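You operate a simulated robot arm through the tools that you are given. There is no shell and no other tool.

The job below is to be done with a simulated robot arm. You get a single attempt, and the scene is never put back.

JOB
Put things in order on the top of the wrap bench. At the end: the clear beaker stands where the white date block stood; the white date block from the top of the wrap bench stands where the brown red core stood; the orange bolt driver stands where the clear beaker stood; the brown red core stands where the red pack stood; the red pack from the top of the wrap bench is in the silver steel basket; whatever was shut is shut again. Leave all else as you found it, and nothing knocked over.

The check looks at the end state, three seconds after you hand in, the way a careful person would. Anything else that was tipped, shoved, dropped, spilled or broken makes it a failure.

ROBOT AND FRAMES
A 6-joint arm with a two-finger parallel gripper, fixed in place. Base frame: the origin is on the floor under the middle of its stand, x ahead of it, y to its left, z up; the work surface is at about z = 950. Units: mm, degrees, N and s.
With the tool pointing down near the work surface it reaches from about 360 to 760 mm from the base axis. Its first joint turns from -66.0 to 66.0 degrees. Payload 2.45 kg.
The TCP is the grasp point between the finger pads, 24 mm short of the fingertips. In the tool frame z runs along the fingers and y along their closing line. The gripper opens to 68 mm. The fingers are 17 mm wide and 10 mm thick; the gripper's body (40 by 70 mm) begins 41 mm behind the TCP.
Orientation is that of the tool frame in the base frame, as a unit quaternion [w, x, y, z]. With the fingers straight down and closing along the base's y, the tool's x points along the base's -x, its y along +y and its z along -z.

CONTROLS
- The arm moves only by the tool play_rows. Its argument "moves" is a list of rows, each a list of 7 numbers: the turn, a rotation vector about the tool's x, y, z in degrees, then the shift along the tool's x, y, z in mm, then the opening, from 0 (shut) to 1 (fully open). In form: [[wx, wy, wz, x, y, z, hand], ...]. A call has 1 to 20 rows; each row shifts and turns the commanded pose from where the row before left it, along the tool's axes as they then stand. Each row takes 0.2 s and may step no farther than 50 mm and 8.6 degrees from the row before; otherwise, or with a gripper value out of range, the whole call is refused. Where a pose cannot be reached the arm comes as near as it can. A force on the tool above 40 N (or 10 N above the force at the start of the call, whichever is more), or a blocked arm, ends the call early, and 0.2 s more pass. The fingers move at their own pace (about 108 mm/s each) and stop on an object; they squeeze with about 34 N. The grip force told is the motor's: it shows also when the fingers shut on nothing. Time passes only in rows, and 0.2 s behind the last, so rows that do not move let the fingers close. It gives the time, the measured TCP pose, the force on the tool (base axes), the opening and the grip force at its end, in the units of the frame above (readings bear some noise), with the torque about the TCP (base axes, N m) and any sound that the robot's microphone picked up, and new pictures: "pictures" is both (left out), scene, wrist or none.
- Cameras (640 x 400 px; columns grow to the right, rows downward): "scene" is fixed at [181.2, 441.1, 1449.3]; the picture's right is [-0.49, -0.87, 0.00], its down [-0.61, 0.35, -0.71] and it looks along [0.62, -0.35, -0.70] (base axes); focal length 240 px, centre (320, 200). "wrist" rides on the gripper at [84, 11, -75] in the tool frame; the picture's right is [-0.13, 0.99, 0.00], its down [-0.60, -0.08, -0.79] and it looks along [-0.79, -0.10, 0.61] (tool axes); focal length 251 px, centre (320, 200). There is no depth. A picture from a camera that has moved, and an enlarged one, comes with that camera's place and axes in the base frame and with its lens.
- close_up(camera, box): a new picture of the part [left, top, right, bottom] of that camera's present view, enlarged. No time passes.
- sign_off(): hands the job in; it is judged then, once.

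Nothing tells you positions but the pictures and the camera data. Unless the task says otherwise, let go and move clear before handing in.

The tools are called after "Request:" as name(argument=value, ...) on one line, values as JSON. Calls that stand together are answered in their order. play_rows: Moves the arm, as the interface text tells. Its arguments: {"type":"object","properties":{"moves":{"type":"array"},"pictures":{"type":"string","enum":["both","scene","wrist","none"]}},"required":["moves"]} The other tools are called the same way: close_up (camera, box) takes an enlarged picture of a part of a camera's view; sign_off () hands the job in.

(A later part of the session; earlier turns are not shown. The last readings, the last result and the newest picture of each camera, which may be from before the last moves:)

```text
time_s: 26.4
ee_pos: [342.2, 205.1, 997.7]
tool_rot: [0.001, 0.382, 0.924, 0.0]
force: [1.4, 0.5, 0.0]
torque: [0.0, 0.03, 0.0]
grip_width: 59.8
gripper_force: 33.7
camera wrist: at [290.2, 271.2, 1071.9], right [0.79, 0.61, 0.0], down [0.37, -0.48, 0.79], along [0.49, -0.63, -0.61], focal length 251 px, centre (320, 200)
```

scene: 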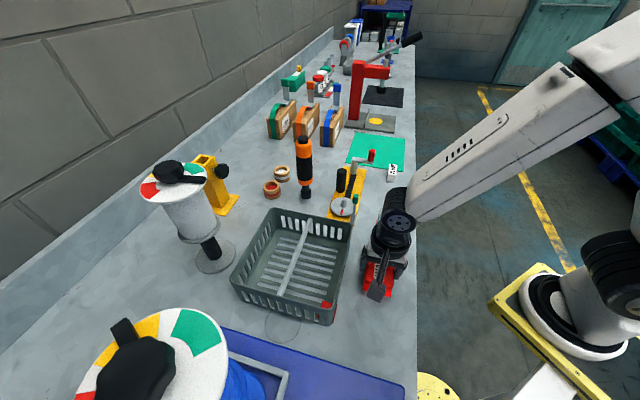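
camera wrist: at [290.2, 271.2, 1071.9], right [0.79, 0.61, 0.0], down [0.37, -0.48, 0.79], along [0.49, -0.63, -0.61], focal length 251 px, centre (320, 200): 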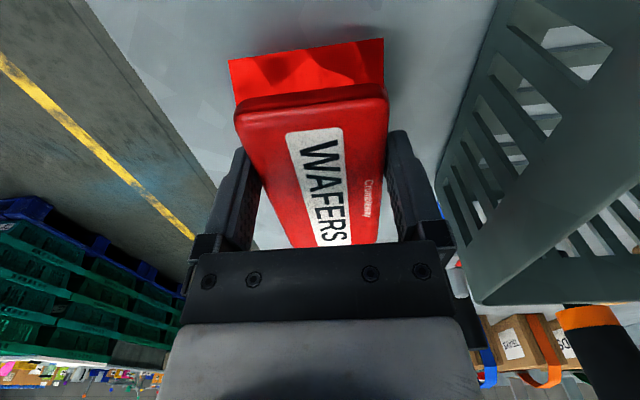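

Re-gripped at the upper part. I'll zoom on the basket's outer wall from here to refine the wall geometry.

Request:
close_up(camera="wrist", box=[400, 0, 640, 160])

Request:
close_up(camera="wrist", box=[400, 140, 640, 320])

Request:
close_up(camera="scene", box=[220, 195, 360, 285])

Request:
close_up(camera="scene", box=[220, 245, 360, 335])

```text
2.50 times, centred on (520, 80) of wrist
camera zoom: at [290.2, 271.2, 1071.9], right [0.79, 0.61, 0.0], down [0.37, -0.48, 0.79], along [0.49, -0.63, -0.61], focal length 629 px, centre (-180, 500)
```

zoom: 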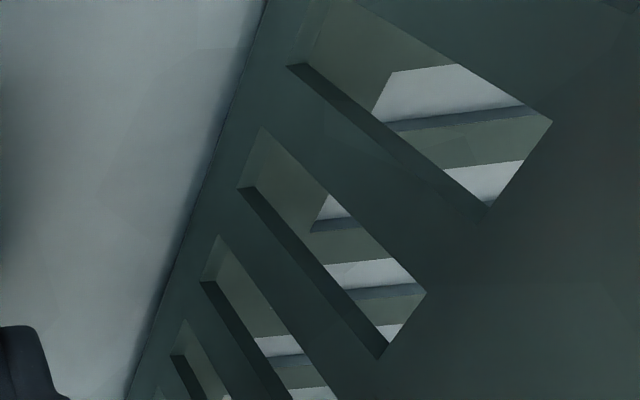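

```text
2.22 times, centred on (520, 230) of wrist
camera zoom: at [290.2, 271.2, 1071.9], right [0.79, 0.61, 0.0], down [0.37, -0.48, 0.79], along [0.49, -0.63, -0.61], focal length 559 px, centre (-124, 133)
```

zoom: 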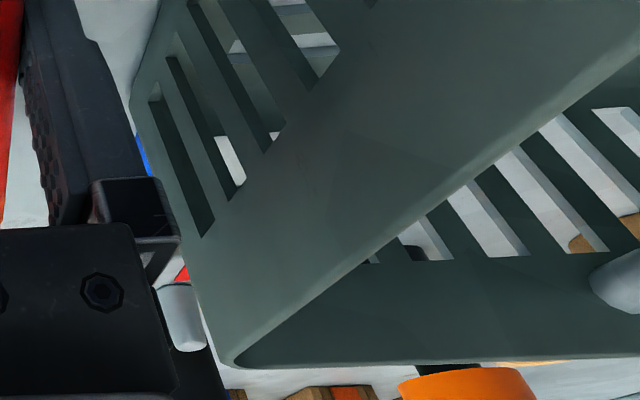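

```text
4.44 times, centred on (290, 240) of scene
camera zoom: at [181.2, 441.2, 1449.3], right [-0.49, -0.87, 0.0], down [-0.61, 0.35, -0.71], along [0.62, -0.35, -0.7], focal length 1065 px, centre (453, 22)
```

zoom: 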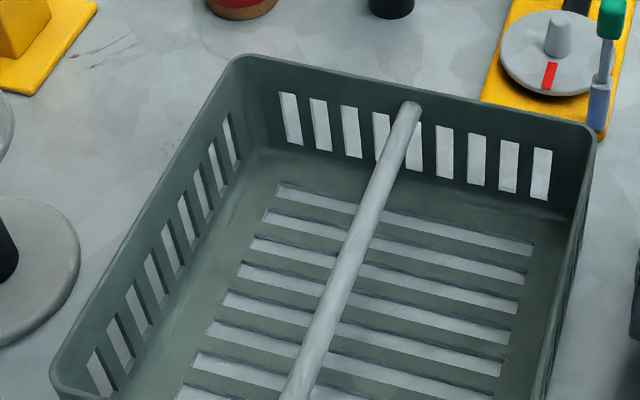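

```text
4.44 times, centred on (290, 290) of scene
camera zoom: at [181.2, 441.2, 1449.3], right [-0.49, -0.87, 0.0], down [-0.61, 0.35, -0.71], along [0.62, -0.35, -0.7], focal length 1065 px, centre (453, -200)
```

zoom: 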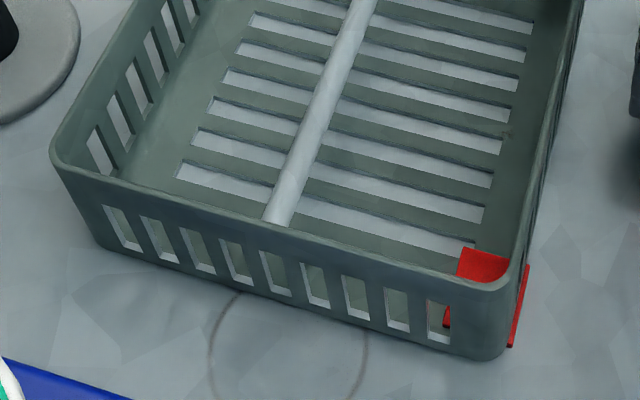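

The outer wall foot is only about 6 mm inside the rim, so there is room. Now I'll lift the pack and move over the near half of the basket, then check alignment.

Request:
play_rows(moves=[[0, 0, 0, 0, 0, -5, 0.5], [0, 0, 0, 0, 0, -15, 0.5], [0, 0, 0, 0, 0, -45, 0.5], [0, 0, 0, 0, 0, -49, 0.5], [0, 0, 0, 13.3, 40.67, 0, 0.5], [0, 0, 0, 13.3, 40.67, 0, 0.5], [0, 0, 0, 13.3, 40.66, 0, 0.5], [0, 0, 0, 0, 0, 0, 0.5]])

Request:
close_up(camera="wrist", box=[200, 0, 480, 160])

Request:
close_up(camera="scene", box=[220, 180, 380, 340])

```text
time_s: 28.2
ee_pos: [402.8, 319.9, 1110.3]
tool_rot: [0.0, 0.382, 0.924, 0.0]
force: [-0.4, 0.2, -2.0]
torque: [0.03, 0.03, 0.0]
grip_width: 59.7
gripper_force: 34.5
camera wrist: at [350.0, 387.2, 1185.4], right [0.79, 0.61, 0.0], down [0.37, -0.48, 0.79], along [0.49, -0.63, -0.61], focal length 251 px, centre (320, 200)
```

scene: 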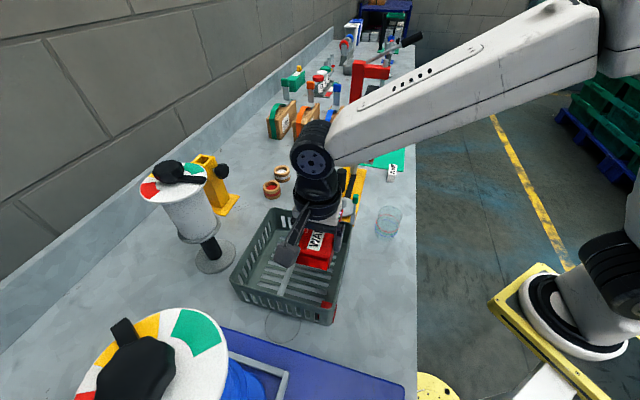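
wrist: 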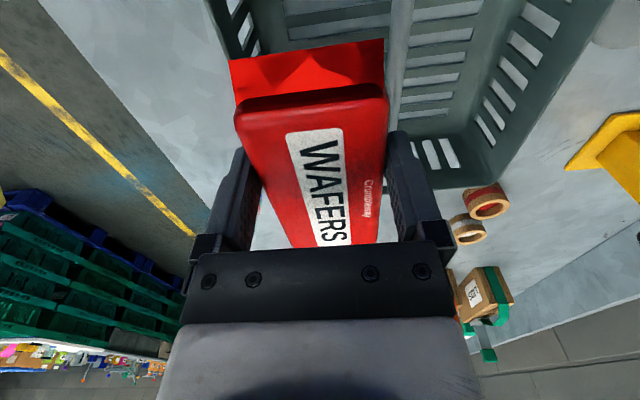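

```text
2.29 times, centred on (340, 80) of wrist
camera zoom: at [350.0, 387.2, 1185.4], right [0.79, 0.61, 0.0], down [0.37, -0.48, 0.79], along [0.49, -0.63, -0.61], focal length 575 px, centre (274, 474)
```

zoom: 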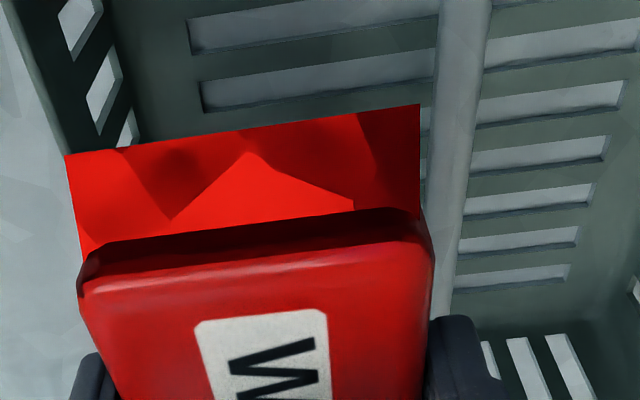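

```text
2.50 times, centred on (300, 260) of scene
camera zoom: at [181.2, 441.2, 1449.3], right [-0.49, -0.87, 0.0], down [-0.61, 0.35, -0.71], along [0.62, -0.35, -0.7], focal length 599 px, centre (370, 50)
```

zoom: 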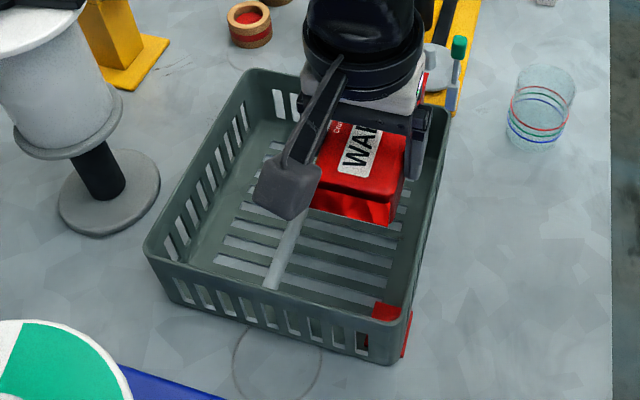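

Aligned between the rim and the bar, with a small shift of 1.5 mm needed. I'll descend into the basket in stages, watching the force.

Request:
play_rows(moves=[[0, 0, 0, 0, -1.5, 25, 0.5], [0, 0, 0, 0, 0, 25, 0.5], [0, 0, 0, 0, 0, 20, 0.5], [0, 0, 0, 0, 0, 15, 0.5], [0, 0, 0, 0, 0, 8, 0.5], [0, 0, 0, 0, 0, 0, 0.5]])

Request:
close_up(camera="scene", box=[240, 180, 380, 320])

Request:
close_up(camera="wrist", box=[180, 0, 480, 260])

```text
time_s: 29.6
ee_pos: [400.2, 316.4, 1015.6]
tool_rot: [0.001, 0.382, 0.924, 0.0]
force: [0.4, 0.2, -1.6]
torque: [-0.02, 0.01, 0.0]
grip_width: 59.9
gripper_force: 33.6
camera wrist: at [347.9, 383.7, 1091.6], right [0.79, 0.61, 0.0], down [0.37, -0.48, 0.79], along [0.49, -0.63, -0.61], focal length 251 px, centre (320, 200)
```

scene: 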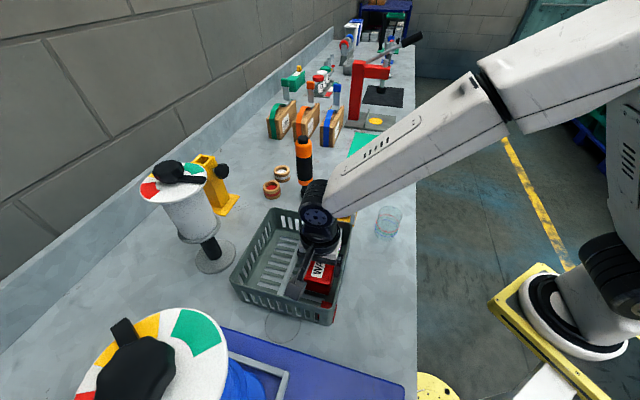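
wrist: 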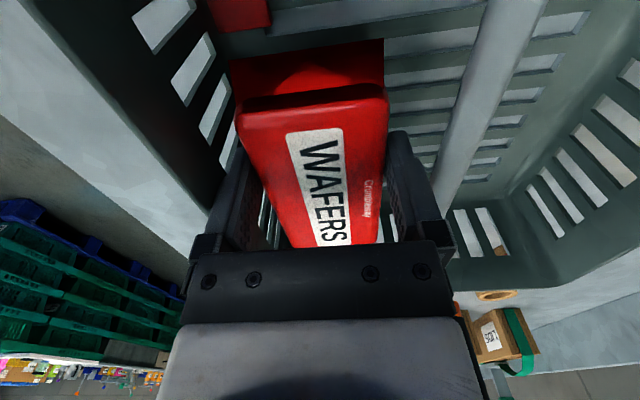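

```text
2.86 times, centred on (310, 250) of scene
camera zoom: at [181.2, 441.2, 1449.3], right [-0.49, -0.87, 0.0], down [-0.61, 0.35, -0.71], along [0.62, -0.35, -0.7], focal length 684 px, centre (349, 57)
```

zoom: 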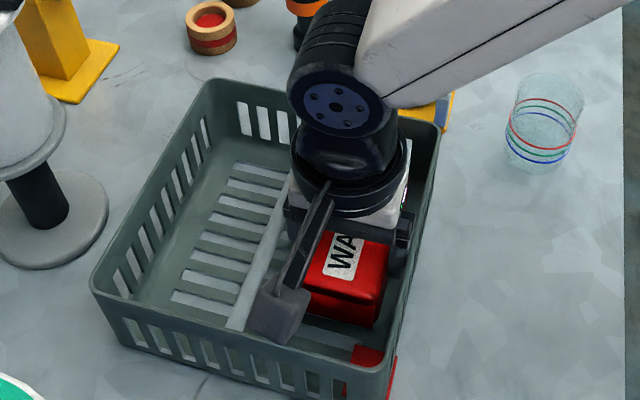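

```text
1.54 times, centred on (330, 130) of wrist
camera zoom: at [347.9, 383.7, 1091.6], right [0.79, 0.61, 0.0], down [0.37, -0.48, 0.79], along [0.49, -0.63, -0.61], focal length 387 px, centre (305, 308)
```

zoom: 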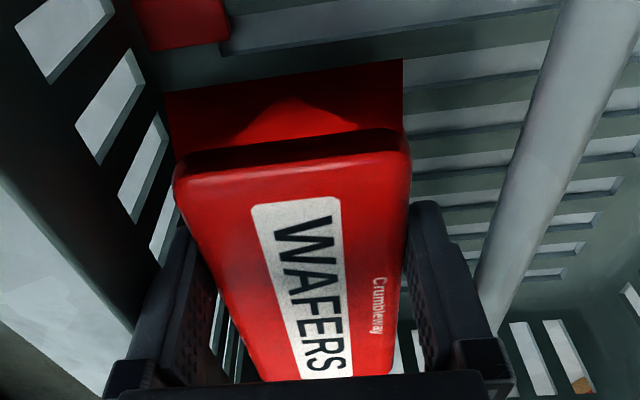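

Clearances look good on both sides. I'll lower the rest in small steps until the pack touches the basket floor.

Request:
play_rows(moves=[[0, 0, 0, 0, 0, 6, 0.5], [0, 0, 0, 0, 0, 4, 0.5], [0, 0, 0, 0, 0, 1, 0.5], [0, 0, 0, 0, 0, 0, 0.5]], pictures="none")

Request:
play_rows(moves=[[0, 0, 0, 0, 0, 1, 0.5], [0, 0, 0, 0, 0, 0, 0.5]], pictures="none")

Request:
play_rows(moves=[[0, 0, 0, 0, 0, 1, 0.5], [0, 0, 0, 0, 0, 0, 0.5]], pictures="none")

```text
time_s: 30.6
ee_pos: [400.6, 317.0, 1007.0]
tool_rot: [0.001, 0.382, 0.924, 0.0]
force: [-0.1, -0.5, -1.8]
torque: [0.03, 0.04, 0.03]
grip_width: 59.6
gripper_force: 33.8
```

```text
time_s: 31.2
ee_pos: [398.8, 317.7, 1004.9]
tool_rot: [0.0, 0.382, 0.924, -0.001]
force: [-0.2, 0.2, -2.0]
torque: [0.03, 0.04, -0.01]
grip_width: 59.7
gripper_force: 33.8
```

```text
time_s: 31.8
ee_pos: [400.0, 315.8, 1004.0]
tool_rot: [0.001, 0.382, 0.924, 0.0]
force: [-0.2, -0.2, -1.8]
torque: [0.0, 0.04, 0.01]
grip_width: 59.5
gripper_force: 34.0
```

Request:
play_rows(moves=[[0, 0, 0, 0, 0, 1, 0.5], [0, 0, 0, 0, 0, 0, 0.5]], pictures="none")

Request:
play_rows(moves=[[0, 0, 0, 0, 0, 1, 0.5], [0, 0, 0, 0, 0, 0, 0.5]], pictures="none")

Request:
play_rows(moves=[[0, 0, 0, 0, 0, 0.7, 0.5], [0, 0, 0, 0, 0, 0, 0.5]], pictures="none")

```text
time_s: 32.4
ee_pos: [400.6, 316.6, 1002.7]
tool_rot: [0.001, 0.382, 0.924, 0.0]
force: [0.6, -0.4, -2.1]
torque: [0.02, 0.01, 0.02]
grip_width: 59.7
gripper_force: 34.1
```

```text
time_s: 33.0
ee_pos: [400.4, 317.0, 1001.9]
tool_rot: [0.001, 0.381, 0.924, 0.0]
force: [0.2, 0.3, -2.3]
torque: [0.02, 0.0, 0.0]
grip_width: 60.1
gripper_force: 34.5
```

```text
time_s: 33.6
ee_pos: [400.5, 317.2, 1000.9]
tool_rot: [0.001, 0.383, 0.924, 0.0]
force: [-1.6, 0.4, -2.5]
torque: [-0.01, 0.02, -0.01]
grip_width: 59.6
gripper_force: 33.6
```

The pack is still hanging at TCP z ≈ 1001, so the floor is a little lower. Continuing in sub-millimetre steps.

Request:
play_rows(moves=[[0, 0, 0, 0, 0, 0.7, 0.5], [0, 0, 0, 0, 0, 0, 0.5]], pictures="none")

Request:
play_rows(moves=[[0, 0, 0, 0, 0, 0.7, 0.5], [0, 0, 0, 0, 0, 0, 0.5]], pictures="none")

Request:
play_rows(moves=[[0, 0, 0, 0, 0, 0.7, 0.5], [0, 0, 0, 0, 0, 0, 0.5]], pictures="none")

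```text
time_s: 34.2
ee_pos: [399.8, 317.5, 1001.5]
tool_rot: [0.001, 0.382, 0.924, 0.001]
force: [0.1, 0.1, 1.4]
torque: [-0.17, -0.03, 0.01]
grip_width: 59.7
gripper_force: 33.9
```

```text
time_s: 34.8
ee_pos: [399.9, 315.5, 1000.9]
tool_rot: [0.001, 0.381, 0.925, 0.0]
force: [-3.7, -5.5, 18.0]
torque: [-0.4, -0.03, -0.09]
grip_width: 59.7
gripper_force: 34.3
```

```text
time_s: 35.4
ee_pos: [400.2, 318.0, 999.5]
tool_rot: [0.002, 0.382, 0.924, 0.001]
force: [-4.3, -3.8, 20.0]
torque: [-0.12, 0.15, 0.07]
grip_width: 59.9
gripper_force: 34.4
```

The pack is seated on the basket floor. I'll release with a small opening and rise straight up.

Request:
play_rows(moves=[[0, 0, 0, 0, 0, -1.2, 0.5], [0, 0, 0, 0, 0, 0, 0.94], [0, 0, 0, 0, 0, 0, 0.94], [0, 0, 0, 0, 0, -4, 0.94], [0, 0, 0, 0, 0, -8, 0.94], [0, 0, 0, 0, 0, -15, 0.94], [0, 0, 0, 0, 0, -20, 0.94], [0, 0, 0, 0, 0, -30, 0.94], [0, 0, 0, 0, 0, -45, 1], [0, 0, 0, 0, 0, 0, 1]])

Request:
close_up(camera="scene", box=[220, 180, 380, 340])

```text
time_s: 37.6
ee_pos: [397.1, 317.0, 1122.8]
tool_rot: [0.001, 0.382, 0.924, -0.001]
force: [-1.1, -0.2, -0.2]
torque: [-0.02, -0.02, 0.03]
grip_width: 67.7
gripper_force: 0.1
camera wrist: at [344.5, 384.9, 1197.4], right [0.79, 0.61, 0.0], down [0.37, -0.48, 0.79], along [0.49, -0.63, -0.61], focal length 251 px, centre (320, 200)
```

scene: 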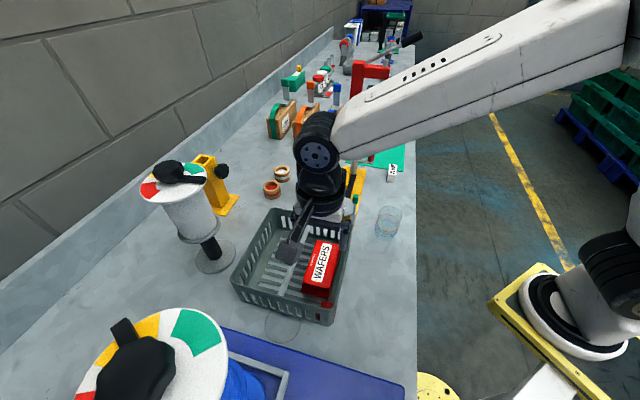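
wrist: 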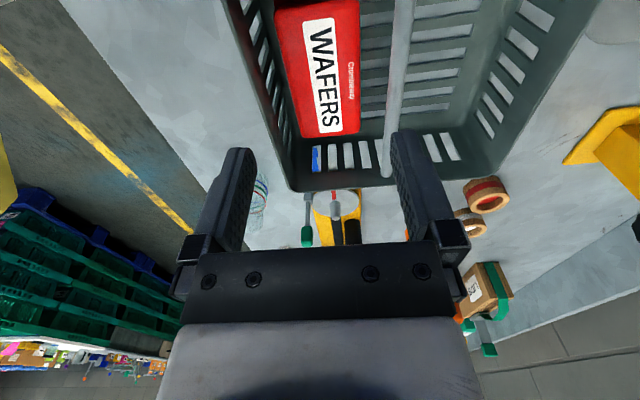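

```text
2.50 times, centred on (300, 260) of scene
camera zoom: at [181.2, 441.1, 1449.3], right [-0.49, -0.87, 0.0], down [-0.61, 0.35, -0.71], along [0.62, -0.35, -0.7], focal length 599 px, centre (370, 50)
```

zoom: 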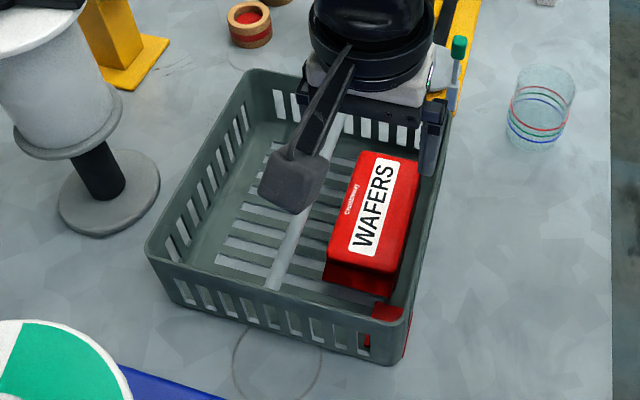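

The pack is in the basket and nothing else moved. The forearm could brush the tall driver when reaching the red core, so I'll clear the driver first: date block to a temporary spot, then beaker, then driver, then core, then block. Next I look at the date block.

Request:
play_rows(moves=[[0, 0, -7.48, 0, 0, 0, 1], [0, 0, -7.48, 0, 0, 0, 1], [0, 0, -7.48, 0, 0, 0, 1], [0, 0, -7.48, 0, 0, 0, 1], [0, 0, -7.48, 0, 0, 0, 1], [0, 0, -7.5, 0, 0, 0, 1], [0, 0, 0, -12.9, -42.1, 1.6, 1], [0, 0, 0, -12.9, -42.1, 1.6, 1], [0, 0, 0, -12.9, -42.1, 1.6, 1], [0, 0, 0, -12.9, -42.1, 1.6, 1], [0, 0, 0, -12.9, -42.1, 1.6, 1], [0, 0, 0, -12.9, -42.1, 1.6, 1], [0, 0, 0, -12.9, -42.1, 1.6, 1], [0, 0, 0, -12.9, -42.1, 1.6, 1], [0, 0, 0, 0, 0, 0, 1]])

Request:
close_up(camera="wrist", box=[200, 0, 520, 200])

Request:
close_up(camera="scene", box=[320, 120, 440, 260])

```text
time_s: 40.8
ee_pos: [504.0, -18.9, 1109.9]
tool_rot: [0.001, 0.0, 1.0, 0.0]
force: [0.4, -0.1, -0.3]
torque: [0.0, 0.01, 0.01]
grip_width: 68.1
gripper_force: 0.1
camera wrist: at [418.9, -7.5, 1185.5], right [0.13, 0.99, 0.0], down [0.6, -0.08, 0.79], along [0.79, -0.1, -0.61], focal length 251 px, centre (320, 200)
```

scene: 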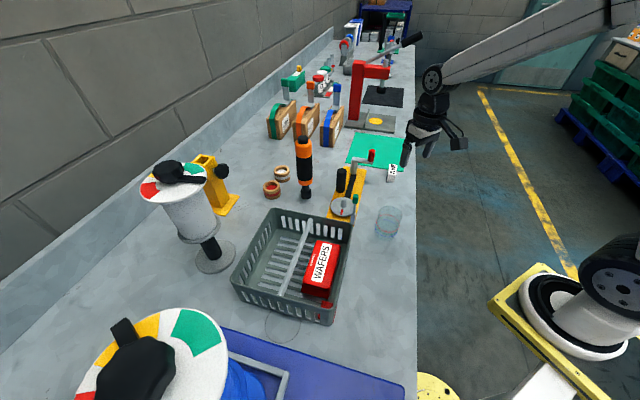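
wrist: 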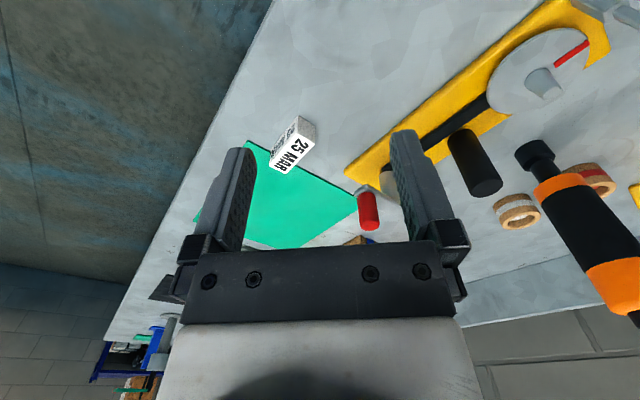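

```text
2.00 times, centred on (360, 100) of wrist
camera zoom: at [418.9, -7.5, 1185.5], right [0.13, 0.99, 0.0], down [0.6, -0.08, 0.79], along [0.79, -0.1, -0.61], focal length 503 px, centre (240, 400)
```

zoom: 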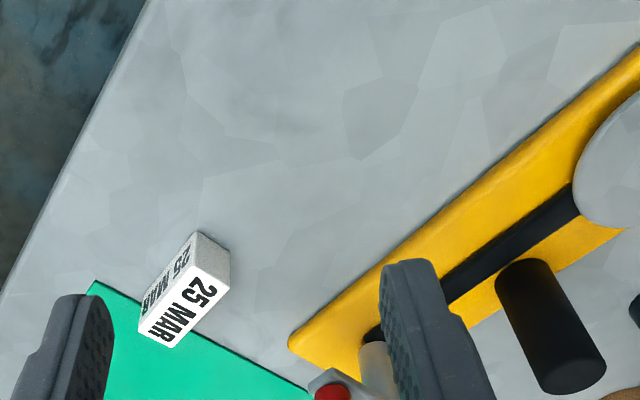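

```text
2.86 times, centred on (380, 190) of scene
camera zoom: at [181.2, 441.1, 1449.3], right [-0.49, -0.87, 0.0], down [-0.61, 0.35, -0.71], along [0.62, -0.35, -0.7], focal length 684 px, centre (149, 229)
```

zoom: 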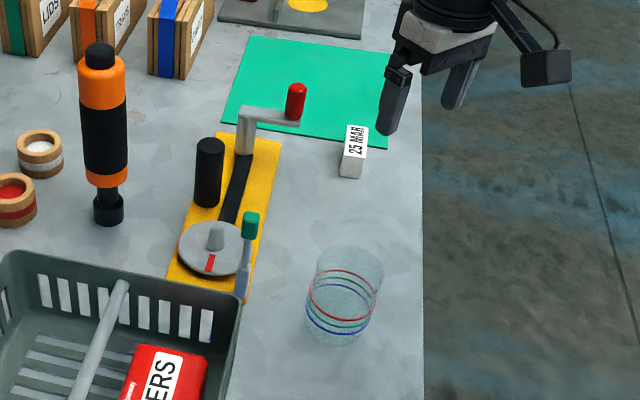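

The date block is about 60 x 21 x 25 mm at roughly (601, -62), long axis at -45°, just clear of the mat. I'll turn the gripper to match and go above it for a precise look.

Request:
play_rows(moves=[[0, 0, 7.5, 0, 0, 0, 1], [0, 0, 7.5, 0, 0, 0, 1], [0, 0, 7.5, 0, 0, 0, 1], [0, 0, 7.5, 0, 0, 0, 1], [0, 0, 7.5, 0, 0, 0, 1], [0, 0, 7.5, 0, 0, 0, 1], [0, 0, 0, -33, 12.7, 20, 0.7], [0, 0, 0, -33, 12.7, 20, 0.7], [0, 0, 0, -33, 12.7, 20, 0.7], [0, 0, 0, 0, 0, 0, 0.7]])

Request:
close_up(camera="wrist", box=[200, 0, 440, 200])

Request:
close_up(camera="scene", box=[340, 130, 420, 210])

```text
time_s: 43.0
ee_pos: [599.8, -62.9, 1051.0]
tool_rot: [0.001, 0.383, 0.924, 0.0]
force: [0.3, 0.6, -0.1]
torque: [-0.03, 0.02, 0.0]
grip_width: 47.7
gripper_force: 0.1
camera wrist: at [547.2, 4.6, 1125.7], right [0.79, 0.61, 0.0], down [0.37, -0.48, 0.79], along [0.48, -0.63, -0.61], focal length 251 px, centre (320, 200)
```

scene: 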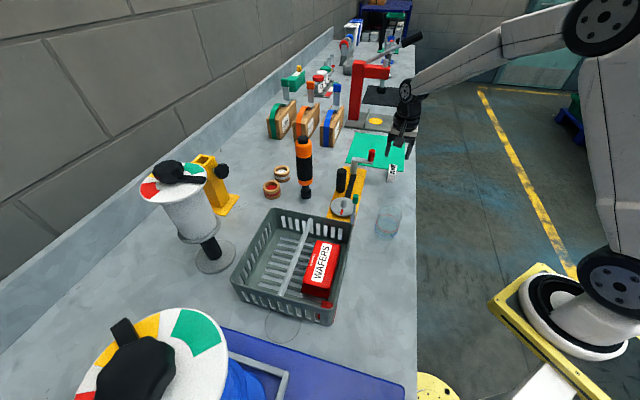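
wrist: 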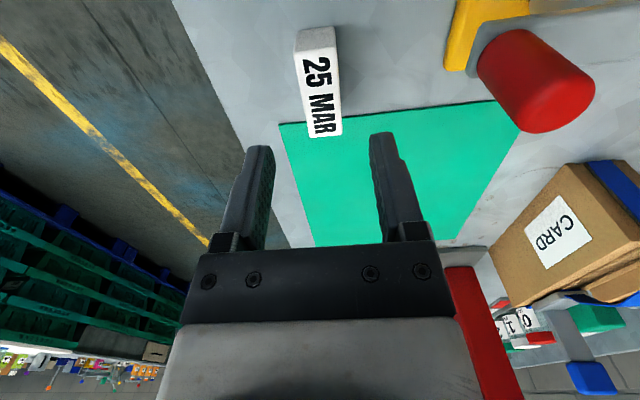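

```text
2.00 times, centred on (320, 100) of wrist
camera zoom: at [547.2, 4.6, 1125.7], right [0.79, 0.61, 0.0], down [0.37, -0.48, 0.79], along [0.48, -0.63, -0.61], focal length 503 px, centre (320, 400)
```

zoom: 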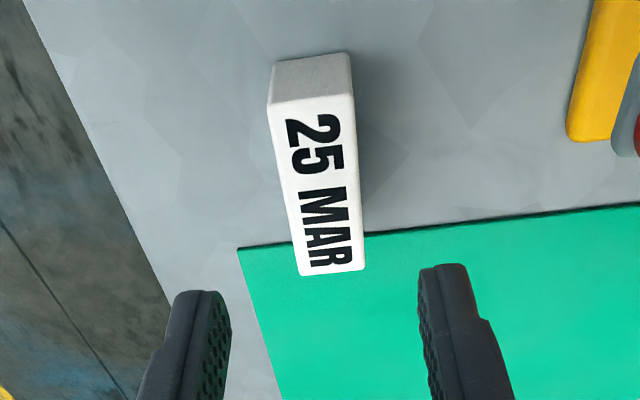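

```text
5.00 times, centred on (380, 170) of scene
camera zoom: at [181.2, 441.1, 1449.3], right [-0.49, -0.87, 0.0], down [-0.61, 0.35, -0.71], along [0.62, -0.35, -0.7], focal length 1198 px, centre (20, 350)
```

zoom: 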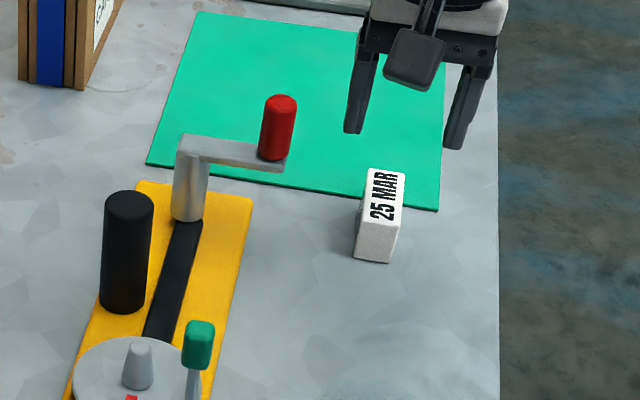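

The block is 59 x 23 x 25 mm and centred within 4 mm of the tool. I'll descend and grip it.

Request:
play_rows(moves=[[0, 0, 0, -3.6, 0.5, 25, 0.7], [0, 0, 0, 0, 0, 25, 0.7], [0, 0, 0, 0, 0, 15, 0.7], [0, 0, 0, 0, 0, 7, 0.7], [0, 0, 0, 0, 0, 0, 0.7]])

Request:
close_up(camera="scene", box=[340, 130, 420, 210])

```text
time_s: 44.2
ee_pos: [602.8, -63.9, 978.6]
tool_rot: [0.001, 0.382, 0.924, 0.0]
force: [-0.1, -0.8, -0.2]
torque: [0.0, -0.03, -0.01]
grip_width: 47.6
gripper_force: 0.1
camera wrist: at [550.9, 2.2, 1053.7], right [0.79, 0.61, 0.0], down [0.37, -0.48, 0.79], along [0.48, -0.63, -0.61], focal length 251 px, centre (320, 200)
```

scene: 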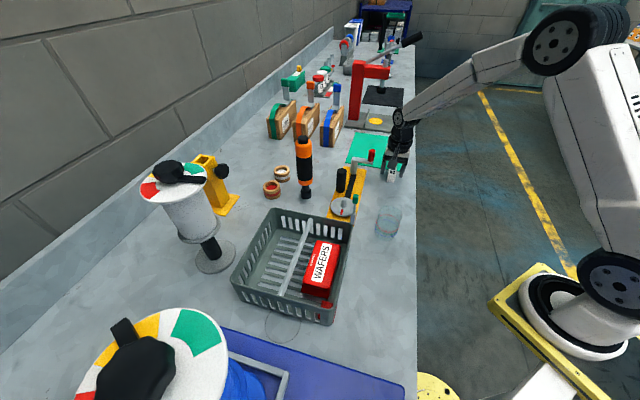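
wrist: 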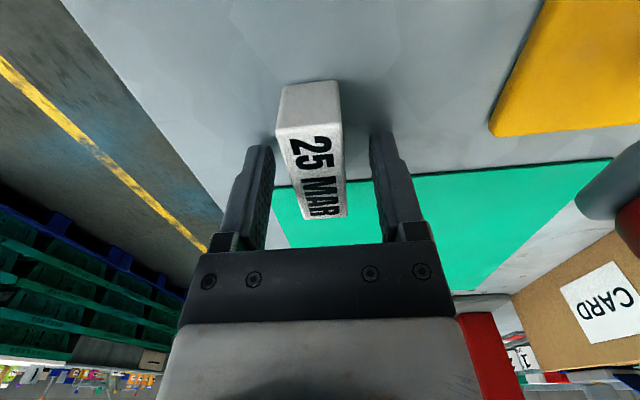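

```text
5.00 times, centred on (380, 170) of scene
camera zoom: at [181.2, 441.1, 1449.3], right [-0.49, -0.87, 0.0], down [-0.61, 0.35, -0.71], along [0.62, -0.35, -0.7], focal length 1198 px, centre (20, 350)
```

zoom: 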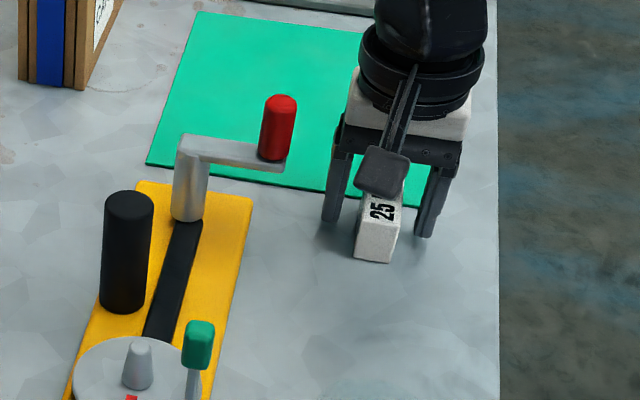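

The fingers straddle the block well. I'll close and lift it, then carry it to the free spot beside the basket.

Request:
play_rows(moves=[[0, 0, 0, 0, 0, 0, 0.2], [0, 0, 0, 0, 0, 0, 0.2], [0, 0, 0, 0, 0, 0, 0.2], [0, 0, 0, 0, 0, -5, 0.2], [0, 0, 0, 0, 0, -20, 0.2], [0, 0, 0, 0, 0, -50, 0.2], [0, 0, 0, 0, 0, -50, 0.2], [0, 0, 0, 0, 0, 0, 0.2]])

```text
time_s: 46.0
ee_pos: [604.1, -65.5, 1104.7]
tool_rot: [0.001, 0.383, 0.924, 0.0]
force: [-0.5, -0.4, 0.6]
torque: [-0.01, 0.02, 0.01]
grip_width: 23.1
gripper_force: 34.3
camera wrist: at [551.7, 2.9, 1179.3], right [0.79, 0.61, 0.0], down [0.37, -0.48, 0.79], along [0.48, -0.63, -0.61], focal length 251 px, centre (320, 200)
```

scene: 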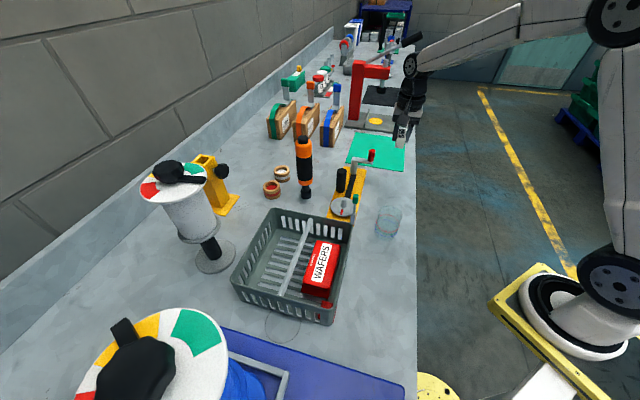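
wrist: 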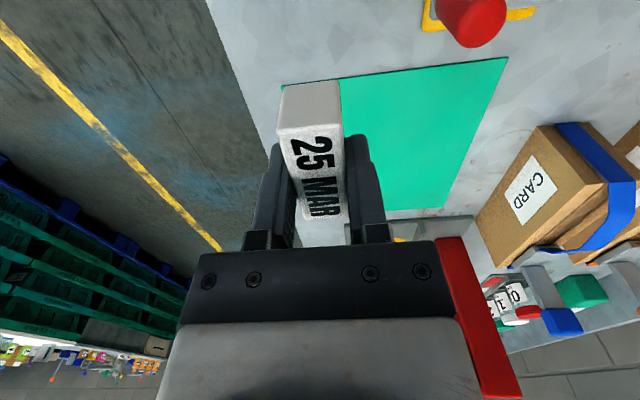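

Block held at 23 mm. Carrying it at height to the temporary spot near (342, 202) and lowering close to the bench.

Request:
play_rows(moves=[[0, 0, 0, 46.6, 0.5, 0, 0.2], [0, 0, 0, 46.6, 0.5, 0, 0.2], [0, 0, 0, 46.6, 0.5, 0, 0.2], [0, 0, 0, 46.6, 0.5, 0, 0.2], [0, 0, 0, 46.6, 0.5, 0, 0.2], [0, 0, 0, 46.6, 0.5, 0, 0.2], [0, 0, 0, 46.6, 0.5, 0, 0.2], [0, 0, 0, 46.6, 0.5, 0, 0.2], [0, 0, 0, 0, 0, 50, 0.2], [0, 0, 0, 0, 0, 45, 0.2], [0, 0, 0, 0, 0, 20, 0.2], [0, 0, 0, 0, 0, 6, 0.2], [0, 0, 0, 0, 0, 2, 0.2], [0, 0, 0, 0, 0, 0, 0.2]])

Request:
play_rows(moves=[[0, 0, 0, 0, 0, 0.8, 0.2], [0, 0, 0, 0, 0, 0, 0.2]], pictures="none")

Request:
play_rows(moves=[[0, 0, 0, 0, 0, 0.8, 0.2], [0, 0, 0, 0, 0, 0, 0.2]], pictures="none")

```text
time_s: 49.0
ee_pos: [343.5, 201.0, 979.3]
tool_rot: [0.001, 0.382, 0.924, 0.001]
force: [-0.1, -0.1, 0.1]
torque: [0.0, 0.03, 0.0]
grip_width: 23.7
gripper_force: 33.7
camera wrist: at [290.2, 269.0, 1055.1], right [0.79, 0.61, 0.0], down [0.37, -0.48, 0.79], along [0.48, -0.63, -0.61], focal length 251 px, centre (320, 200)
```

scene: 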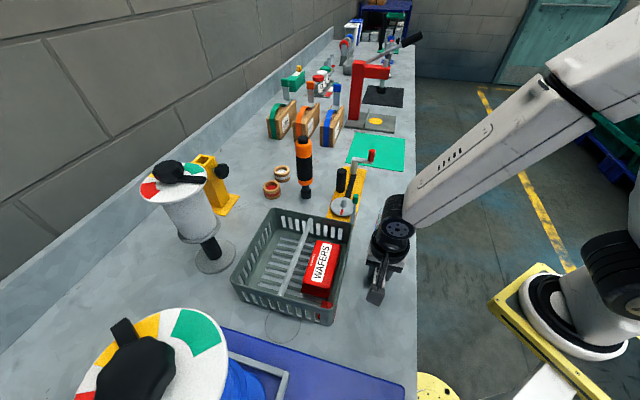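
wrist: 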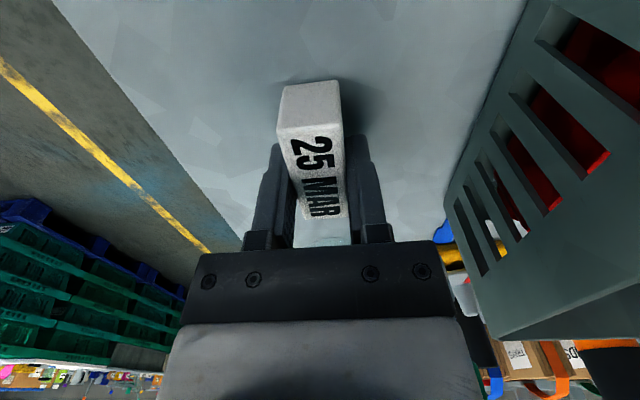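

```text
time_s: 49.6
ee_pos: [343.7, 201.6, 979.8]
tool_rot: [0.001, 0.383, 0.924, 0.0]
force: [-1.2, -0.3, -0.6]
torque: [0.01, 0.0, 0.02]
grip_width: 23.1
gripper_force: 33.9
```

```text
time_s: 50.2
ee_pos: [341.6, 201.2, 978.8]
tool_rot: [0.001, 0.383, 0.924, 0.001]
force: [-2.3, -4.3, 14.8]
torque: [-0.05, 0.1, 0.02]
grip_width: 23.1
gripper_force: 34.1
```

The block rests on the bench. I'll release it, rise, and move forward to look at the beaker.

Request:
play_rows(moves=[[0, 0, 0, 0, 0, -0.8, 0.2], [0, 0, 0, 0, 0, 0, 0.6], [0, 0, 0, 0, 0, 0, 0.6], [0, 0, 0, 0, 0, -10, 0.6], [0, 0, 0, 0, 0, -30, 0.6], [0, 0, 0, 0, 0, -45, 1], [0, 0, 0, 0, 0, -46, 1], [0, 0, 0, -45, 0, 0, 1], [0, 0, 0, -45, 0, 0, 1], [0, 0, 0, 0, 0, 0, 1]])

Request:
close_up(camera="wrist", box=[200, 0, 440, 200])

Request:
close_up(camera="scene", box=[320, 190, 440, 310])

```text
time_s: 52.4
ee_pos: [406.0, 138.4, 1111.3]
tool_rot: [0.001, 0.383, 0.924, 0.0]
force: [0.0, 0.5, -0.3]
torque: [-0.02, 0.0, 0.02]
grip_width: 68.0
gripper_force: 0.0
camera wrist: at [353.0, 205.9, 1186.2], right [0.79, 0.61, 0.0], down [0.37, -0.48, 0.79], along [0.48, -0.63, -0.61], focal length 251 px, centre (320, 200)
```

scene: 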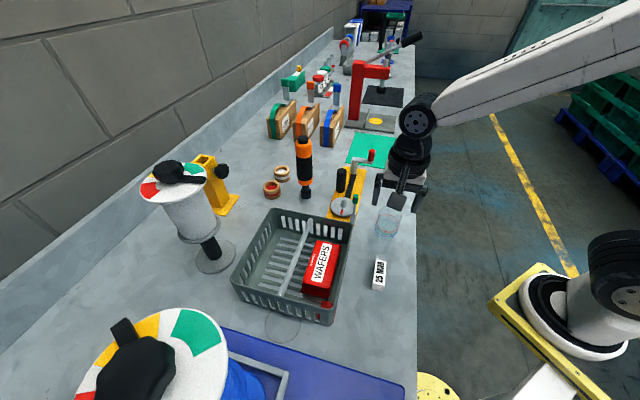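
wrist: 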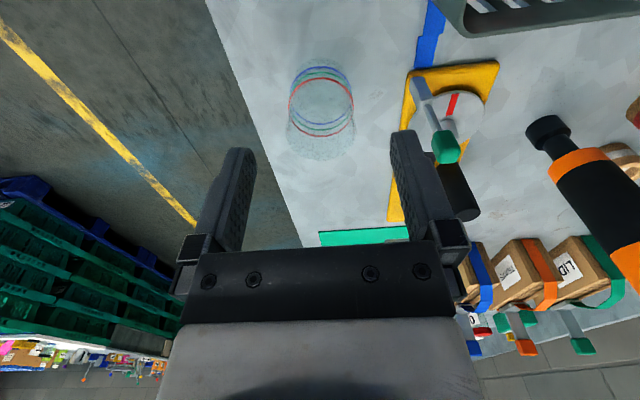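

```text
2.00 times, centred on (320, 100) of wrist
camera zoom: at [353.0, 205.9, 1186.2], right [0.79, 0.61, 0.0], down [0.37, -0.48, 0.79], along [0.48, -0.63, -0.61], focal length 503 px, centre (320, 400)
```

zoom: 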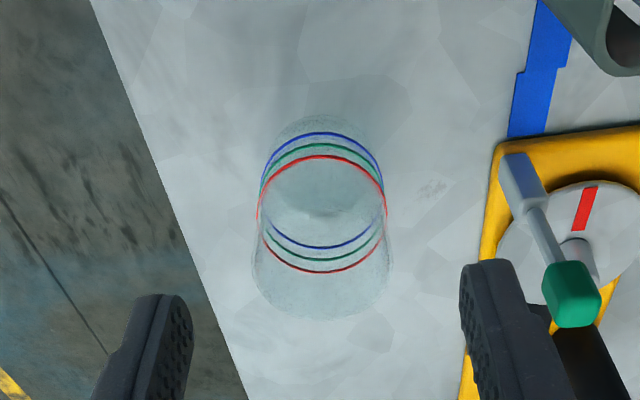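

```text
3.33 times, centred on (380, 250) of scene
camera zoom: at [181.2, 441.1, 1449.3], right [-0.49, -0.87, 0.0], down [-0.61, 0.35, -0.71], along [0.62, -0.35, -0.7], focal length 799 px, centre (120, 33)
```

zoom: 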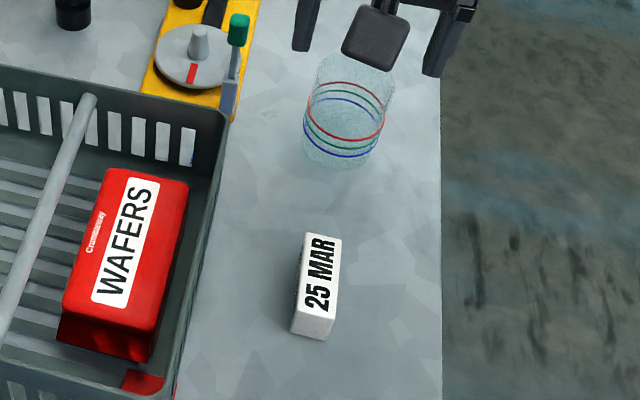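

The beaker is about 56 mm across and 70 tall, centred near (431.5, 105). The block stands fine at its temporary spot. I'll align above the beaker and check before descending.

Request:
play_rows(moves=[[0, 0, 0, -42, -5.1, 0, 1], [0, 0, 0, 0, 0, 25, 1], [0, 0, 0, 0, 0, 25, 1], [0, 0, 0, 0, 0, 0, 1]])

Request:
close_up(camera="wrist", box=[200, 0, 440, 200])

Request:
close_up(camera="scene", box=[340, 160, 440, 260])

```text
time_s: 53.4
ee_pos: [430.6, 104.0, 1059.1]
tool_rot: [0.001, 0.383, 0.924, 0.0]
force: [0.2, 0.5, -0.3]
torque: [-0.01, -0.02, 0.04]
grip_width: 68.0
gripper_force: 0.1
camera wrist: at [378.6, 171.8, 1134.1], right [0.79, 0.61, 0.0], down [0.37, -0.48, 0.79], along [0.48, -0.63, -0.61], focal length 251 px, centre (320, 200)
```

scene: 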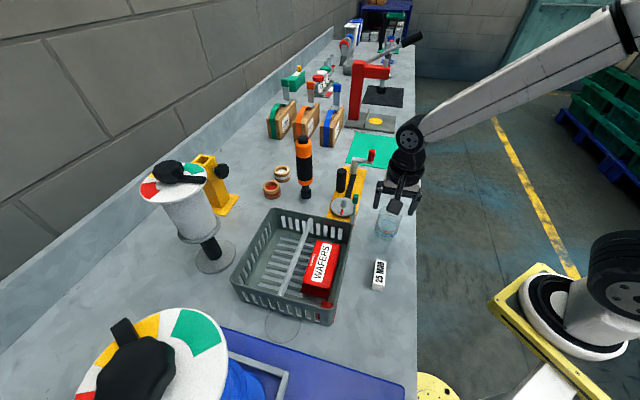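
wrist: 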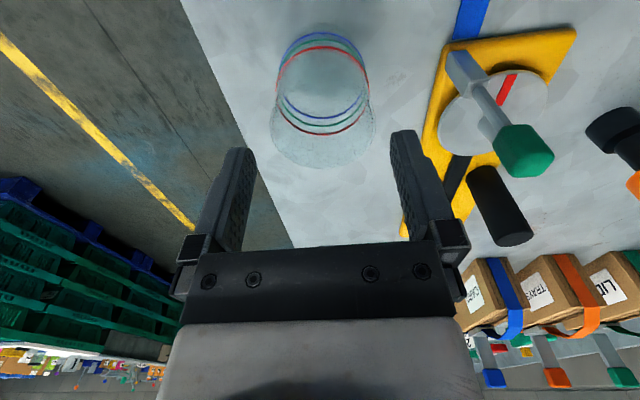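

```text
2.00 times, centred on (320, 100) of wrist
camera zoom: at [378.6, 171.8, 1134.1], right [0.79, 0.61, 0.0], down [0.37, -0.48, 0.79], along [0.48, -0.63, -0.61], focal length 503 px, centre (320, 400)
```

zoom: 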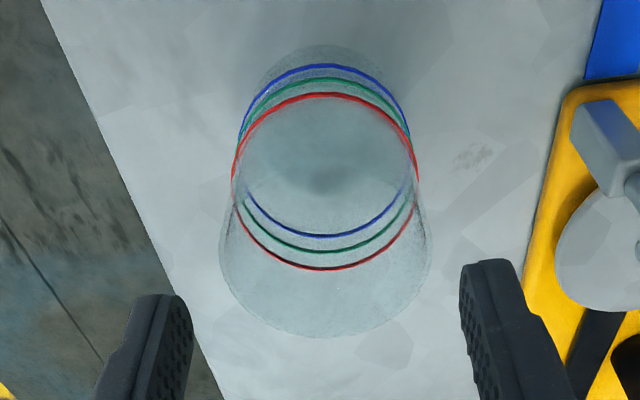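

```text
4.00 times, centred on (390, 210) of scene
camera zoom: at [181.2, 441.1, 1449.3], right [-0.49, -0.87, 0.0], down [-0.61, 0.35, -0.71], along [0.62, -0.35, -0.7], focal length 958 px, centre (40, 160)
```

zoom: 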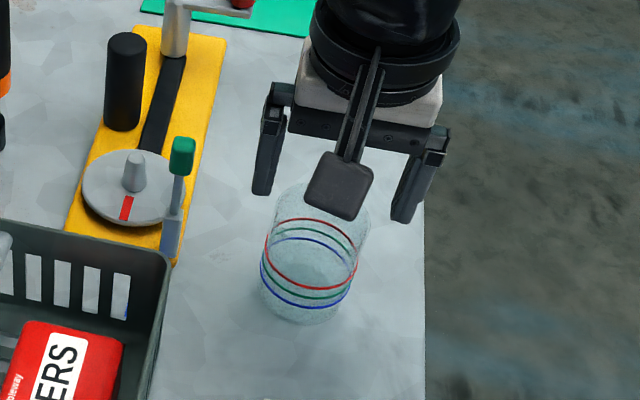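

The beaker is centred within about 2.5 mm; I'll correct and descend around it.

Request:
play_rows(moves=[[0, 0, 0, -2.5, 1.5, 10, 1], [0, 0, 0, 0, 0, 20, 1], [0, 0, 0, 0, 0, 20, 1], [0, 0, 0, 0, 0, 12, 1], [0, 0, 0, 0, 0, 5, 1], [0, 0, 0, 0, 0, 0, 1]])

Request:
close_up(camera="wrist", box=[180, 0, 480, 260])

Request:
close_up(camera="scene", box=[340, 160, 440, 260])

```text
time_s: 54.8
ee_pos: [435.2, 102.7, 994.1]
tool_rot: [0.001, 0.383, 0.924, 0.0]
force: [0.6, 0.7, 0.0]
torque: [0.0, -0.01, 0.0]
grip_width: 68.5
gripper_force: 0.1
camera wrist: at [382.5, 170.4, 1067.8], right [0.79, 0.61, 0.0], down [0.37, -0.48, 0.79], along [0.48, -0.63, -0.61], focal length 251 px, centre (320, 200)
```

scene: 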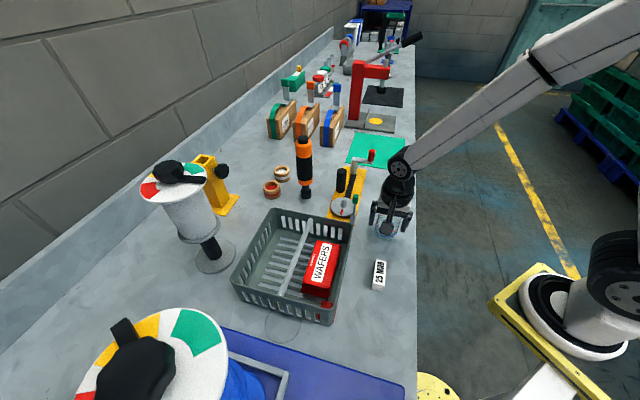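
wrist: 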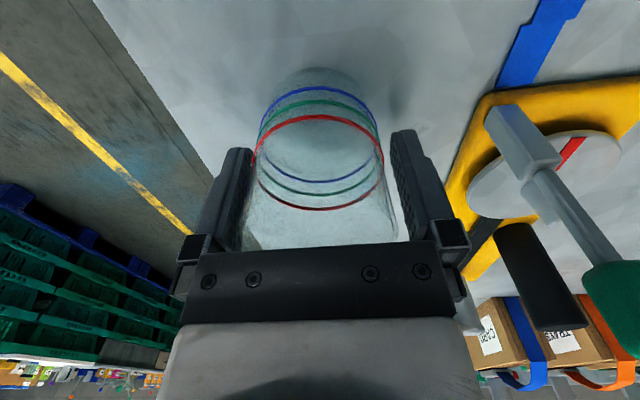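

```text
1.54 times, centred on (330, 130) of wrist
camera zoom: at [382.5, 170.4, 1067.8], right [0.79, 0.61, 0.0], down [0.37, -0.48, 0.79], along [0.48, -0.63, -0.61], focal length 387 px, centre (305, 308)
```

zoom: 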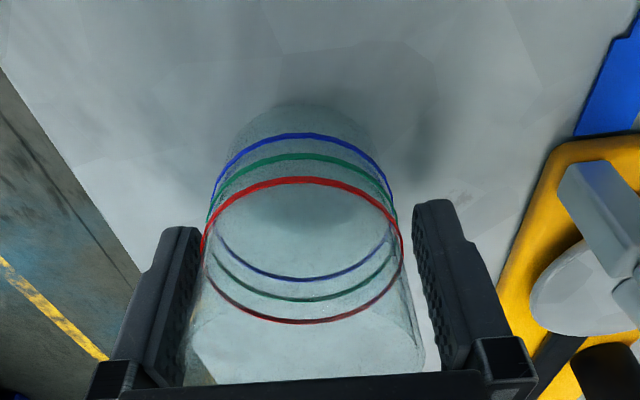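

```text
4.00 times, centred on (390, 210) of scene
camera zoom: at [181.2, 441.1, 1449.3], right [-0.49, -0.87, 0.0], down [-0.61, 0.35, -0.71], along [0.62, -0.35, -0.7], focal length 958 px, centre (40, 160)
```

zoom: 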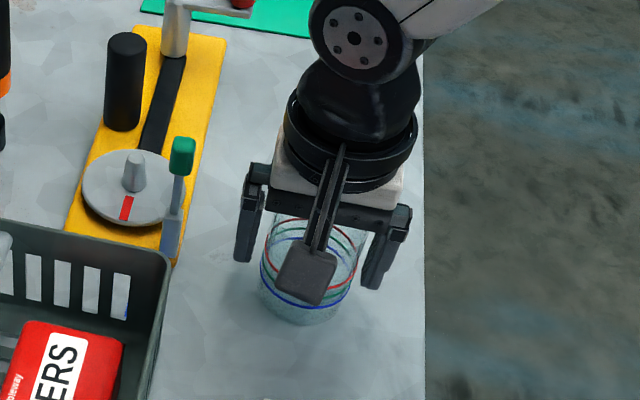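

The beaker sits centred between the fingers. I'll close gently and lift a little to check the hold.

Request:
play_rows(moves=[[0, 0, 0, 0, 0, 0, 0.75], [0, 0, 0, 0, 0, 0, 0.75], [0, 0, 0, 0, 0, 0, 0.75], [0, 0, 0, 0, 0, -3, 0.75], [0, 0, 0, 0, 0, -7, 0.75], [0, 0, 0, 0, 0, 0, 0.75]])

Request:
close_up(camera="scene", box=[340, 160, 440, 260])

```text
time_s: 56.2
ee_pos: [434.9, 102.4, 1003.7]
tool_rot: [0.002, 0.382, 0.924, 0.0]
force: [-0.2, -0.4, 0.1]
torque: [-0.02, 0.0, 0.0]
grip_width: 52.1
gripper_force: 34.0
camera wrist: at [382.7, 170.8, 1078.2], right [0.79, 0.61, 0.0], down [0.37, -0.48, 0.79], along [0.48, -0.63, -0.61], focal length 251 px, centre (320, 200)
```

scene: 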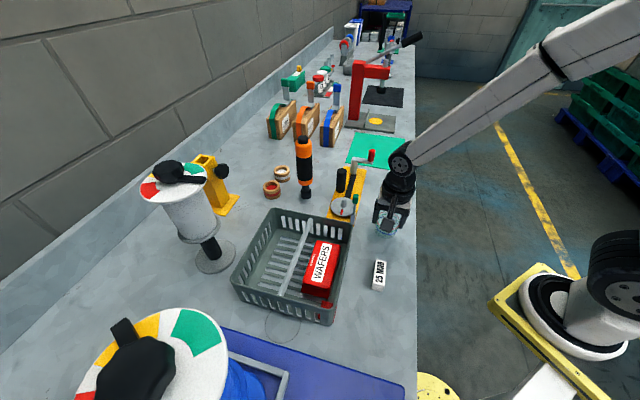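
wrist: 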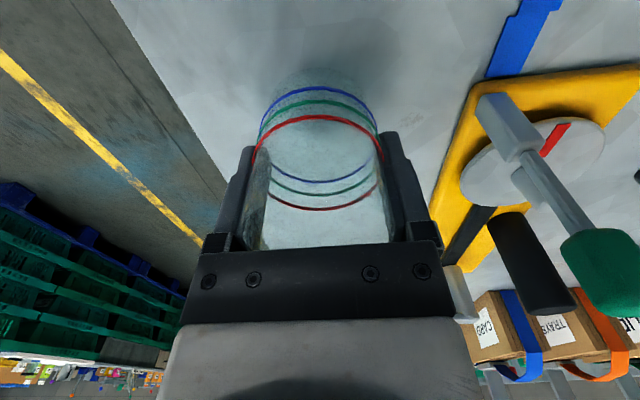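

```text
4.00 times, centred on (390, 210) of scene
camera zoom: at [181.2, 441.1, 1449.3], right [-0.49, -0.87, 0.0], down [-0.61, 0.35, -0.71], along [0.62, -0.35, -0.7], focal length 958 px, centre (40, 160)
```

zoom: 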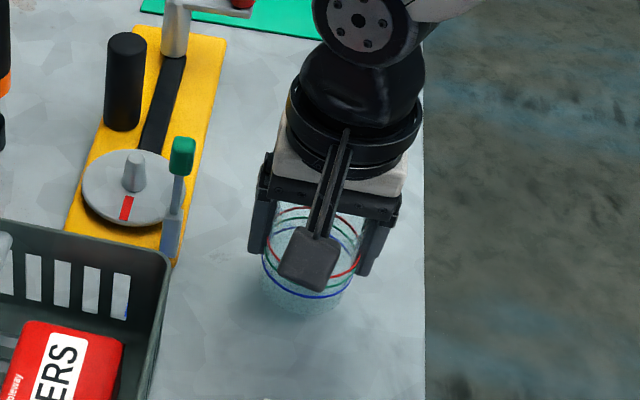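

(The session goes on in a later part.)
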